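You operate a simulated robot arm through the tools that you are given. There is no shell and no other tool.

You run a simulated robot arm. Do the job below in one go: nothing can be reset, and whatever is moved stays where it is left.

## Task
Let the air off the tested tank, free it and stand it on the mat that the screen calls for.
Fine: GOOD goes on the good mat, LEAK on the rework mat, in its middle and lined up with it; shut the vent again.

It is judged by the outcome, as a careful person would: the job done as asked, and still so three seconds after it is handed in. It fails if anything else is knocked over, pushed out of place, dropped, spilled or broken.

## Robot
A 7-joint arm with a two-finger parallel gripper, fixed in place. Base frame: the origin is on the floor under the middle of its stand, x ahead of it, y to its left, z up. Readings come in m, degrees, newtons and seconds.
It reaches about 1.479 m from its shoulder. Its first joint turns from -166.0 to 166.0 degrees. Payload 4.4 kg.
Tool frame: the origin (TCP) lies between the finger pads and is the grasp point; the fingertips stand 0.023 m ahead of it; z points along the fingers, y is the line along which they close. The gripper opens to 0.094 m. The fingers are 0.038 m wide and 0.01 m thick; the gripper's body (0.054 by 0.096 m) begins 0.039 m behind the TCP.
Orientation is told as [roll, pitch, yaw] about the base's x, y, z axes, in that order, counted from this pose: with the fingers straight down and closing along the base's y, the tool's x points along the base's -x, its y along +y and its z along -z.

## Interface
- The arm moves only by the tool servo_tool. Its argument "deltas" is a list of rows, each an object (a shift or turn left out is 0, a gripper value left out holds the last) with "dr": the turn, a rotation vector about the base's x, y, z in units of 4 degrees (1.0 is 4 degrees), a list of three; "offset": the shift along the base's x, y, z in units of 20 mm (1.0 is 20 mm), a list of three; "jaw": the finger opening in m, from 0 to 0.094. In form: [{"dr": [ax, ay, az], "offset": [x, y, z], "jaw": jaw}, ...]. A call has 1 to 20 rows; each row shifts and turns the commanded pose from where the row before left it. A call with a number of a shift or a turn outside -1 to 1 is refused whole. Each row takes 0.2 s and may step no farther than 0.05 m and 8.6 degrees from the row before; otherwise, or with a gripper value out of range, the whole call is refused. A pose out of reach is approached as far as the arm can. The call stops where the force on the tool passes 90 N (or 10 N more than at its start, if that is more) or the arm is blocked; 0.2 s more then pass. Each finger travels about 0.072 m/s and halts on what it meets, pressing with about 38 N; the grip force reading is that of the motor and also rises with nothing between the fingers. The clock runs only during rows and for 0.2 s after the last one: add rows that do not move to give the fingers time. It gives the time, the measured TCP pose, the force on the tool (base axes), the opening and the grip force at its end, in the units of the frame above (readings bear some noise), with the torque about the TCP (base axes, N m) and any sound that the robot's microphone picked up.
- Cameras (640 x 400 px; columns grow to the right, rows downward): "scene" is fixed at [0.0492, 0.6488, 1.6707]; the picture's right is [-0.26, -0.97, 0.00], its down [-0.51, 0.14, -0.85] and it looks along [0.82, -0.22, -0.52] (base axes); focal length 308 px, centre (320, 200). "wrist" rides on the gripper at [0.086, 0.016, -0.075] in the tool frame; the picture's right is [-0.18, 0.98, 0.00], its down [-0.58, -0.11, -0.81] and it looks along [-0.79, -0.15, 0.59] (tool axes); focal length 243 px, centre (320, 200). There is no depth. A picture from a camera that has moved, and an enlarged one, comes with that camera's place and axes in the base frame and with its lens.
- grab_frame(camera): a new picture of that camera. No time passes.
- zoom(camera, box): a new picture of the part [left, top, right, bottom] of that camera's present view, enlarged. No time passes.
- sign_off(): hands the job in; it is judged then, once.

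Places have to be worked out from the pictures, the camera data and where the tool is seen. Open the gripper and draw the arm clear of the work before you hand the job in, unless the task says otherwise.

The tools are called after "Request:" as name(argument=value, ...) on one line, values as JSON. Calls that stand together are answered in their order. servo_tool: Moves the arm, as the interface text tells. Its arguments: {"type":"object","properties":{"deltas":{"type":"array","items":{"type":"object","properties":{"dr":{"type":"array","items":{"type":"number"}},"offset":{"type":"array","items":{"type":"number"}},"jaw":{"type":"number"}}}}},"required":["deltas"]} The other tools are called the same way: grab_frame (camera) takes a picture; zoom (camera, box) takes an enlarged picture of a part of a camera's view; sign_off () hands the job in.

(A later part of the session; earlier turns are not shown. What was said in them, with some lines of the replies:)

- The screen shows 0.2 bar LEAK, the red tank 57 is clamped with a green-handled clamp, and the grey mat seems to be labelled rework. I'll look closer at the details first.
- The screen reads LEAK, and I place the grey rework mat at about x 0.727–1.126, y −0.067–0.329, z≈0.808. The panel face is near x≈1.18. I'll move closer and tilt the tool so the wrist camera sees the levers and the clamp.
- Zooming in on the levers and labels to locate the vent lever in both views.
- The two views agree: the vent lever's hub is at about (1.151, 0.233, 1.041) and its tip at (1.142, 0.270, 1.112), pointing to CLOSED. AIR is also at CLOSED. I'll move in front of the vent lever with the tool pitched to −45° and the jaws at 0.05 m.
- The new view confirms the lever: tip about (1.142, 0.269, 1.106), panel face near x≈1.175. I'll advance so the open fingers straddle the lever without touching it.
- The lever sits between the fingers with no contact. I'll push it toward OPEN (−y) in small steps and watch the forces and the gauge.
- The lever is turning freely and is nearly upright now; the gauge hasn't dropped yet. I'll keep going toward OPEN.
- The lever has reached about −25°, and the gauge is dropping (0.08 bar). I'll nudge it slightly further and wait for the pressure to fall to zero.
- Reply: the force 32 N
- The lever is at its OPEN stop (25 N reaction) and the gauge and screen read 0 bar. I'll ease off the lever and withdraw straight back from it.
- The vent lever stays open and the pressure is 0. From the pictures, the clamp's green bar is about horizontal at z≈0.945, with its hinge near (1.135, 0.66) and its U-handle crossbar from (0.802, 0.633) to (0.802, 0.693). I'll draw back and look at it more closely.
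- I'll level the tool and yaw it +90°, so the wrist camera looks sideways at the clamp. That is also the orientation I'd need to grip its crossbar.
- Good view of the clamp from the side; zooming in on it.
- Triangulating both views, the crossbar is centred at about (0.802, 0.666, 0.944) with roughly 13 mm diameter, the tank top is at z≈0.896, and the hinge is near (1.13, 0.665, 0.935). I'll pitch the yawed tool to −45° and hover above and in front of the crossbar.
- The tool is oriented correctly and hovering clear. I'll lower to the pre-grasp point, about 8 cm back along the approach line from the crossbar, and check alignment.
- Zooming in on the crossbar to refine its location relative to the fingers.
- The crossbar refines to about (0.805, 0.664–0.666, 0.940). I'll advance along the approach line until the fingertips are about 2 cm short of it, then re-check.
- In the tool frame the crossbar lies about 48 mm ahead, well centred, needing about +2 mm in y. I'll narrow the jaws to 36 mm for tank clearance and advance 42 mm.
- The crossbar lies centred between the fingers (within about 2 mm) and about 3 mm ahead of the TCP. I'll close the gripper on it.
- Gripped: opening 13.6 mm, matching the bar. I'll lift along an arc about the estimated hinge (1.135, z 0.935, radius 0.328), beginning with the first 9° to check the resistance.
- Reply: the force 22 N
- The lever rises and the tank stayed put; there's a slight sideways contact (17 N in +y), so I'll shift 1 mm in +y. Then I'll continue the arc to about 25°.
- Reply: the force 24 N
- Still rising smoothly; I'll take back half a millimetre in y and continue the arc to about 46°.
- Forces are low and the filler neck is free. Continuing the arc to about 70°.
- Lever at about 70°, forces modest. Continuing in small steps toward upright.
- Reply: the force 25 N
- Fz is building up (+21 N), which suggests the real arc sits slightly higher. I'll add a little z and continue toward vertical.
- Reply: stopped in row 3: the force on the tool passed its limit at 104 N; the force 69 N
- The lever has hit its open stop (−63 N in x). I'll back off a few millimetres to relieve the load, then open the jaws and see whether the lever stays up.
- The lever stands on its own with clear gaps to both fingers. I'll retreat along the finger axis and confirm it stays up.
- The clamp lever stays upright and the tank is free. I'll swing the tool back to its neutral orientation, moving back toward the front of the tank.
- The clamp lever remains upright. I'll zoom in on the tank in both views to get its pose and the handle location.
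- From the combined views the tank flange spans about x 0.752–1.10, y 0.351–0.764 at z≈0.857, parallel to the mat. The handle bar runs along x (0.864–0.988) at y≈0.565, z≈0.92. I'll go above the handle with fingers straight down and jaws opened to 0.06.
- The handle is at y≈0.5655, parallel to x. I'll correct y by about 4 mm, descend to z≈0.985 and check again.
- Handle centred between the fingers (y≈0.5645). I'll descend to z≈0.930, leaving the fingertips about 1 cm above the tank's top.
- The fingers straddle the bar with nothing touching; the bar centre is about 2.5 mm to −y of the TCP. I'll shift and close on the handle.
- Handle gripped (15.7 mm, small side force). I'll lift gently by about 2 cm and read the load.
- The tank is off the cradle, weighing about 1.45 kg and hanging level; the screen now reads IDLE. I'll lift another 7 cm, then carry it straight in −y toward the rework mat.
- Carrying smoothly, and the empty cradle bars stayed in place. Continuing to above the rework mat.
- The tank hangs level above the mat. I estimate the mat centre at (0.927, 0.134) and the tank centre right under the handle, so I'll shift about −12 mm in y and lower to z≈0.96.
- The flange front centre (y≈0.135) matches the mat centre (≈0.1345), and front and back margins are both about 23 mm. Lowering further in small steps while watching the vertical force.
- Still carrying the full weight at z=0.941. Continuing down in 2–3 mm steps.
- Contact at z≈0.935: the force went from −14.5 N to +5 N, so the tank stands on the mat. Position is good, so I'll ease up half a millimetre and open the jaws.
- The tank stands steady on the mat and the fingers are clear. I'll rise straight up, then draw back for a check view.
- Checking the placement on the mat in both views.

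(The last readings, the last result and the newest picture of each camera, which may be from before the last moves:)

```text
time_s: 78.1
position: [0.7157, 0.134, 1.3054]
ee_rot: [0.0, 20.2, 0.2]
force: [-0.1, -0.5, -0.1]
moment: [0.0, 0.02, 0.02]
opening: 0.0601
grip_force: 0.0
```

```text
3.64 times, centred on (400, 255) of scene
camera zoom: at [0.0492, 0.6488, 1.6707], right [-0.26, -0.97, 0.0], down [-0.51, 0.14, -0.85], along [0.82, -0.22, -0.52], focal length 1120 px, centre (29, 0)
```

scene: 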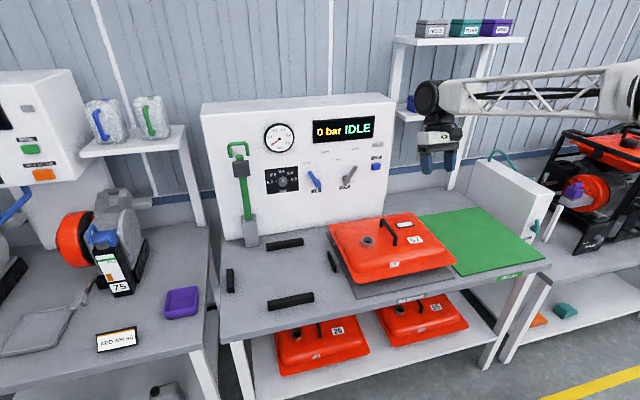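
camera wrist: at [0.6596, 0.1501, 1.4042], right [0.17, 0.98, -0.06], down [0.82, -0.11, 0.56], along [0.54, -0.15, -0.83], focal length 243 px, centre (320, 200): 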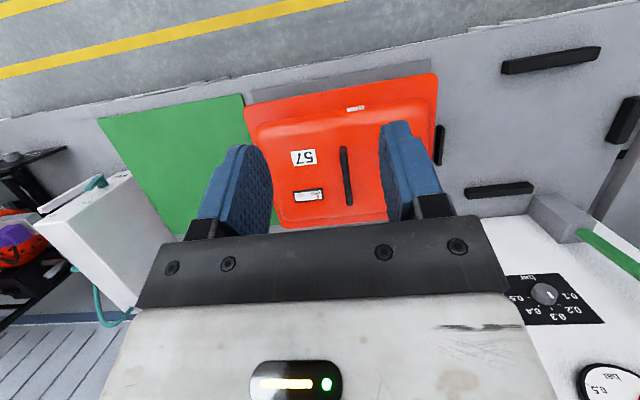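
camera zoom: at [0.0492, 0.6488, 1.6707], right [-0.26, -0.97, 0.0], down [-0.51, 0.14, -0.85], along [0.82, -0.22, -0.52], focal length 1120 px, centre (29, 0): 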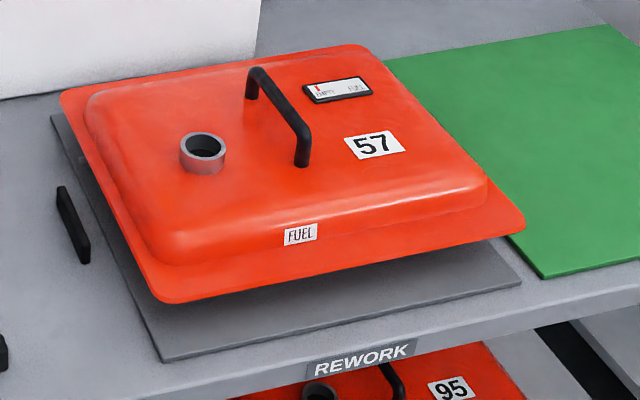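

The tank is centred to within about 2–3 mm in both views and parallel to the mat. Now I'll go back to the vent lever, using the same approach pose I withdrew from.

Request:
servo_tool(deltas=[{"offset": [0.878, 0.2014, -0.4], "dr": [0, -0.903, 0], "jaw": 0.05}, {"offset": [0.878, 0.2014, -0.4], "dr": [0, -0.903, 0]}, {"offset": [0.878, 0.2014, -0.4], "dr": [0, -0.903, 0]}, {"offset": [0.878, 0.2014, -0.4], "dr": [0, -0.903, 0]}, {"offset": [0.878, 0.2014, -0.4], "dr": [0, -0.903, 0]}, {"offset": [0.878, 0.2014, -0.4], "dr": [0, -0.903, 0]}, {"offset": [0.878, 0.2014, -0.5], "dr": [0, -0.903, 0]}, {"offset": [0.878, 0.2014, -0.5], "dr": [0, -0.903, 0]}, {"offset": [0.878, 0.2014, -0.6], "dr": [0, -0.903, 0]}, {"offset": [0.878, 0.2014, -0.6], "dr": [0, -0.903, 0]}, {"offset": [0.878, 0.2014, -0.7], "dr": [0, -0.903, 0]}, {"offset": [0.878, 0.2014, -0.7], "dr": [0, -0.903, 0]}, {"offset": [0.878, 0.2014, -0.7], "dr": [0, -0.903, 0]}, {"offset": [0.878, 0.2014, -0.7], "dr": [0, -0.903, 0]}, {"offset": [0.878, 0.2014, -0.7], "dr": [0, -0.903, 0]}, {"offset": [0.878, 0.2014, -0.7], "dr": [0, -0.903, 0]}, {"offset": [0.878, 0.2014, -0.7], "dr": [0, -0.903, 0]}, {"offset": [0.878, 0.2014, -0.7], "dr": [0, -0.903, 0]}, {}])

Request:
grab_frame(camera="wrist")

Request:
grab_frame(camera="scene")

```text
time_s: 82.1
position: [1.0352, 0.2068, 1.1001]
ee_rot: [-0.3, -44.9, 0.2]
force: [-1.1, 0.2, 0.1]
moment: [0.02, 0.01, -0.03]
opening: 0.0503
grip_force: 0.0
```

```text
taken
camera wrist: at [0.9221, 0.2229, 1.0908], right [0.13, 0.98, 0.13], down [-0.16, -0.11, 0.98], along [0.98, -0.15, 0.14], focal length 243 px, centre (320, 200)
```

wrist: 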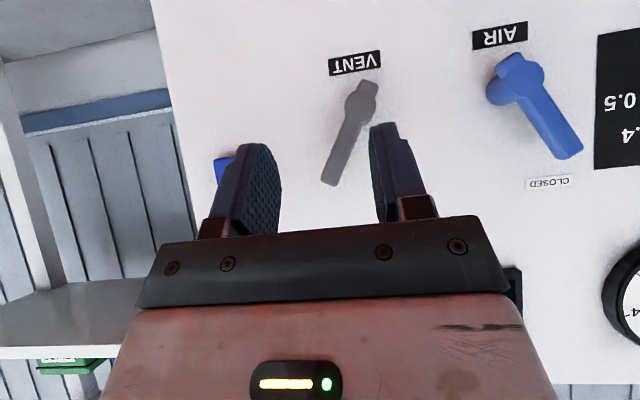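

```text
taken
```

scene: 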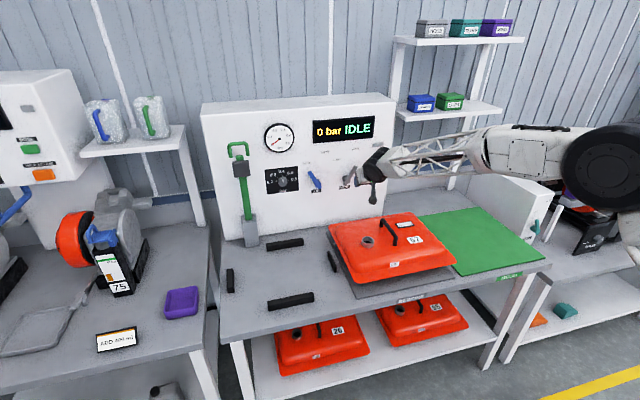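

The lever (OPEN position) lies between the fingers' approach lines. I'll shift 2 mm to −y and advance to straddle it as before.

Request:
servo_tool(deltas=[{"offset": [0.8, -0.1, 0]}, {"offset": [0.9, 0, 0]}, {"offset": [0.9, 0, 0]}, {"offset": [0.9, 0, 0]}, {"offset": [0.8, 0, 0]}, {"offset": [0.5, 0, 0]}, {}])

Request:
grab_frame(camera="wrist")

```text
time_s: 83.7
position: [1.1298, 0.2054, 1.0999]
ee_rot: [-0.1, -45.0, 0.1]
force: [0.0, -0.8, -0.5]
moment: [0.03, 0.01, 0.02]
opening: 0.05
grip_force: 0.1
```

```text
taken
camera wrist: at [1.0164, 0.2217, 1.0915], right [0.13, 0.98, 0.13], down [-0.16, -0.11, 0.98], along [0.98, -0.15, 0.14], focal length 243 px, centre (320, 200)
```

wrist: 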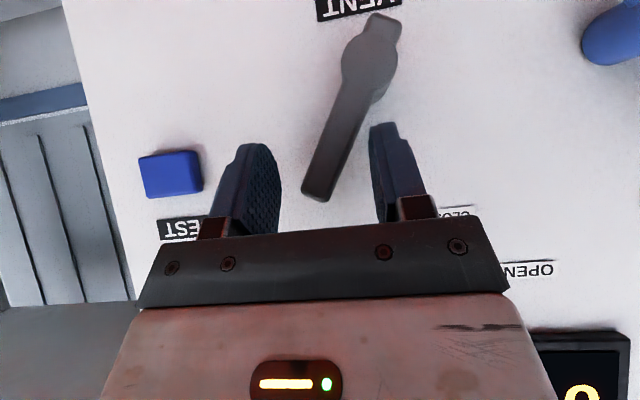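

Straddled with no contact. I'll push the lever back toward CLOSED (+y).

Request:
servo_tool(deltas=[{"offset": [0, 0.4, 0]}, {"offset": [0, 0.4, 0]}, {"offset": [0, 0.4, 0.05]}, {"offset": [0, 0.4, 0.05]}, {"offset": [0, 0.4, 0]}, {"offset": [0, 0.4, -0.05]}, {"offset": [0, 0.4, -0.05]}, {}])

Request:
grab_frame(camera="wrist")

```text
time_s: 85.5
position: [1.1319, 0.26, 1.0998]
ee_rot: [-0.2, -44.9, 0.2]
force: [0.7, -0.7, 0.5]
moment: [-0.02, -0.01, 0.01]
opening: 0.05
grip_force: 0.0
```

```text
taken
camera wrist: at [1.0179, 0.2764, 1.0916], right [0.13, 0.98, 0.13], down [-0.16, -0.11, 0.98], along [0.98, -0.15, 0.14], focal length 243 px, centre (320, 200)
```

wrist: 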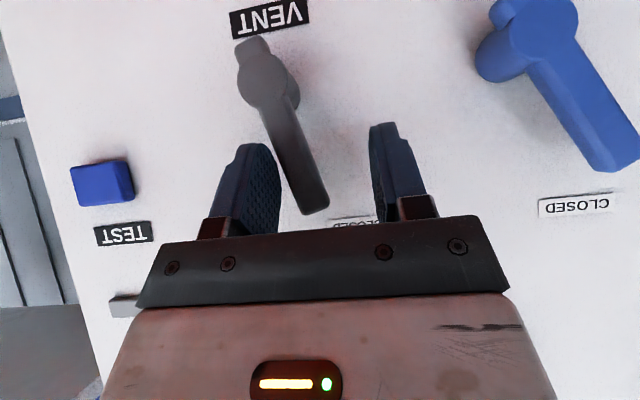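

The lever is past vertical but not fully at CLOSED yet (originally its tip was further over). Continuing in small steps to its stop.

Request:
servo_tool(deltas=[{"offset": [0, 0.2, 0]}, {"offset": [0, 0.2, 0]}, {"offset": [0, 0.15, 0]}, {}])

Request:
grab_frame(camera="wrist")

```text
time_s: 86.5
position: [1.132, 0.2712, 1.1]
ee_rot: [-0.2, -45.0, 0.3]
force: [0.0, -0.2, 0.2]
moment: [-0.03, -0.02, -0.02]
opening: 0.0502
grip_force: 0.1
```

```text
taken
camera wrist: at [1.0174, 0.2867, 1.0919], right [0.13, 0.98, 0.13], down [-0.16, -0.11, 0.98], along [0.98, -0.15, 0.14], focal length 243 px, centre (320, 200)
```

wrist: 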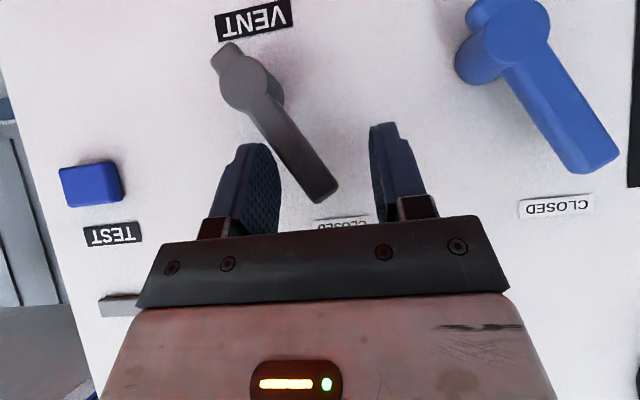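

Nearly there: the vent lever's angle is about 3–4° short of the original. A few more millimetres to the stop.

Request:
servo_tool(deltas=[{"offset": [0, 0.15, 0]}, {"offset": [0, 0.1, 0]}, {}])

Request:
grab_frame(camera="wrist")

```text
time_s: 87.3
position: [1.1301, 0.2752, 1.1015]
ee_rot: [-0.2, -44.9, 0.2]
force: [-2.8, -13.7, 4.5]
moment: [-0.39, -0.04, -0.3]
opening: 0.0567
grip_force: 7.6
```

```text
taken
camera wrist: at [1.0168, 0.2916, 1.0922], right [0.13, 0.98, 0.13], down [-0.16, -0.11, 0.98], along [0.98, -0.15, 0.14], focal length 243 px, centre (320, 200)
```

wrist: 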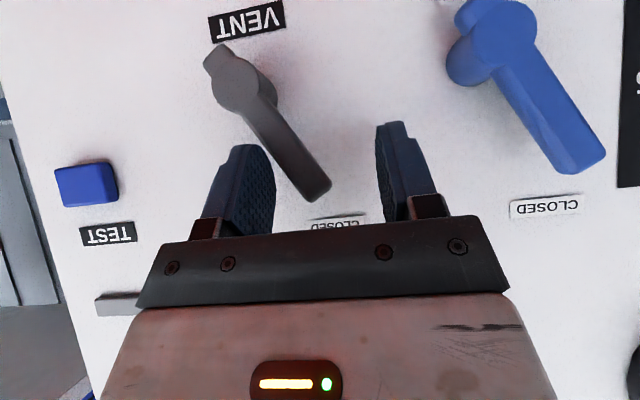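

The lever has met its CLOSED stop (−14 N). I'll ease off and withdraw straight back.

Request:
servo_tool(deltas=[{"offset": [0, -0.3, 0], "jaw": 0.055}, {"offset": [0, -0.3, 0]}, {"offset": [-0.7, 0, 0]}, {"offset": [-1, 0, 0]}, {"offset": [-1, 0, 0]}, {"offset": [-1, 0, 0.3]}, {"offset": [-1, 0, 0.6], "dr": [0, 0.5, 0]}, {"offset": [-1, -0.3, 0.8], "dr": [0, 0.8, 0]}, {"offset": [-1, -0.5, 0.9], "dr": [0, 0.9, 0]}, {"offset": [-1, -0.5, 0.9], "dr": [0, 0.9, 0]}, {"offset": [-1, -0.5, 0.9], "dr": [0, 0.9, 0]}, {"offset": [-1, -0.5, 0.9], "dr": [0, 0.9, 0]}, {"offset": [-1, -0.5, 0.9], "dr": [0, 0.9, 0]}, {"offset": [-1, -0.5, 0.9], "dr": [0, 0.9, 0]}, {"offset": [-1, -0.5, 0.9], "dr": [0, 0.9, 0]}, {"offset": [-1, -0.5, 0.9], "dr": [0, 0.9, 0]}, {"offset": [-1, -0.5, 0.9], "dr": [0, 0.9, 0]}, {"offset": [-1, -0.5, 0.4], "dr": [0, 0.9, 0]}, {"offset": [-1, -0.5, 0.2], "dr": [0, 0.9, 0]}, {}])

Request:
grab_frame(camera="scene")

Request:
zoom(camera="scene", box=[220, 100, 400, 220])

Request:
grab_frame(camera="wrist")

```text
time_s: 91.5
position: [0.7974, 0.1477, 1.3096]
ee_rot: [0.0, -0.1, 0.1]
force: [1.3, 0.1, 0.4]
moment: [0.01, -0.03, 0.0]
opening: 0.055
grip_force: 0.1
```

```text
taken
```

scene: 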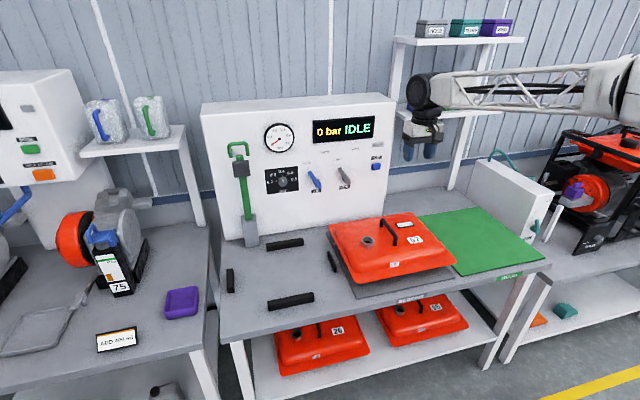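

```text
3.33 times, centred on (310, 160) of scene
camera zoom: at [0.0492, 0.6488, 1.6707], right [-0.26, -0.97, 0.0], down [-0.51, 0.14, -0.85], along [0.82, -0.22, -0.52], focal length 1027 px, centre (353, 333)
```

zoom: 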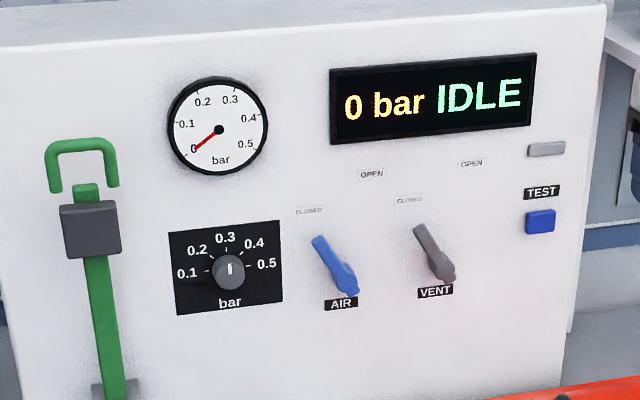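

```text
taken
camera wrist: at [0.7107, 0.1644, 1.3839], right [0.18, 0.98, 0.0], down [0.58, -0.11, 0.81], along [0.79, -0.15, -0.59], focal length 243 px, centre (320, 200)
```

wrist: 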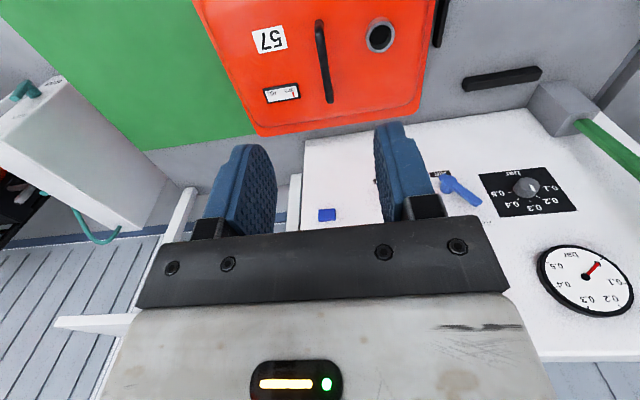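

The vent lever is back at CLOSED, parallel to the AIR lever, with the gauge at 0. The tank stands on the rework mat and the clamp is up. I'll draw the arm back to its starting area with the gripper open.

Request:
servo_tool(deltas=[{"offset": [-1, 0, 0], "jaw": 0.094}, {"offset": [-1, 0, 0]}, {"offset": [-1, 0, 0]}, {"offset": [-1, 0, 0]}, {"offset": [-1, -0.2, 0]}, {"offset": [-1, -0.2, 0]}, {"offset": [-1, -0.2, 0]}, {"offset": [-1, -0.2, 0]}, {"offset": [-1, -0.2, 0]}, {"offset": [-1, -0.2, 0]}, {}, {}])

Request:
grab_frame(camera="scene")

Request:
grab_frame(camera="wrist")

Request:
zoom(camera="scene", box=[310, 190, 490, 310])

```text
time_s: 94.1
position: [0.596, 0.124, 1.3094]
ee_rot: [0.0, -0.1, 0.0]
force: [0.5, 0.3, -0.1]
moment: [0.0, 0.03, 0.0]
opening: 0.0939
grip_force: 0.1
```

```text
taken
```

scene: 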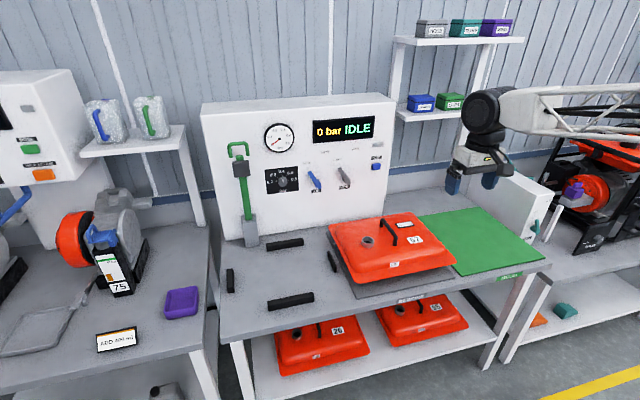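

```text
taken
camera wrist: at [0.5083, 0.1392, 1.3837], right [0.18, 0.98, 0.0], down [0.58, -0.11, 0.81], along [0.79, -0.15, -0.59], focal length 243 px, centre (320, 200)
```

wrist: 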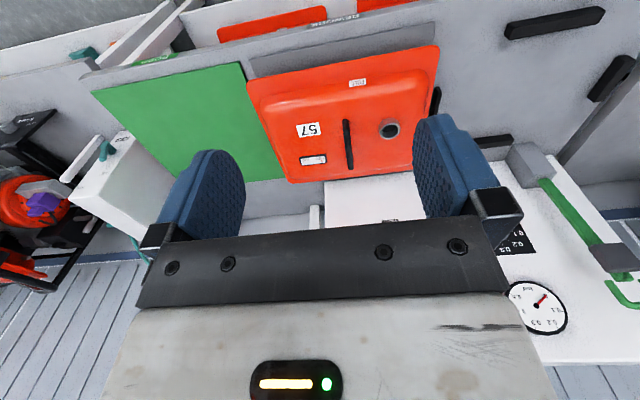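

```text
3.33 times, centred on (400, 250) of scene
camera zoom: at [0.0492, 0.6488, 1.6707], right [-0.26, -0.97, 0.0], down [-0.51, 0.14, -0.85], along [0.82, -0.22, -0.52], focal length 1027 px, centre (53, 33)
```

zoom: 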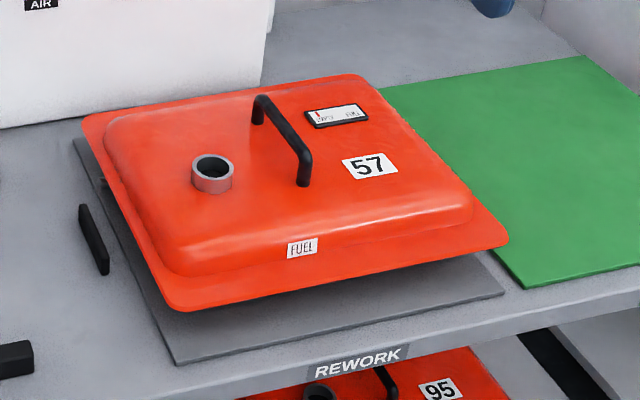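

Tank 57 stands centred and square on the rework mat, the vent is closed, and the gauge reads 0. The clamp is up, nothing else has moved, and the open gripper is clear of the work. Handing in.

Request:
sign_off()

```text
The job is handed in.
```

Tank 57 tested LEAK, so it now stands on the rework mat, and I've handed the job in.

- **Air:** I opened the vent until the gauge and screen read 0 bar, before touching the clamp.
- **Clamp:** The green lever is lifted to its stop and stays up on its own.
- **Placement:** The tank is centred on the mat to within about 2–3 mm by the camera views, and lined up with it.
- **Vent:** The lever is back at its CLOSED stop, and the gauge still reads 0. The screen has shown IDLE since the tank was lifted.

In the last pictures nothing else had moved. The arm is drawn back with the gripper open.
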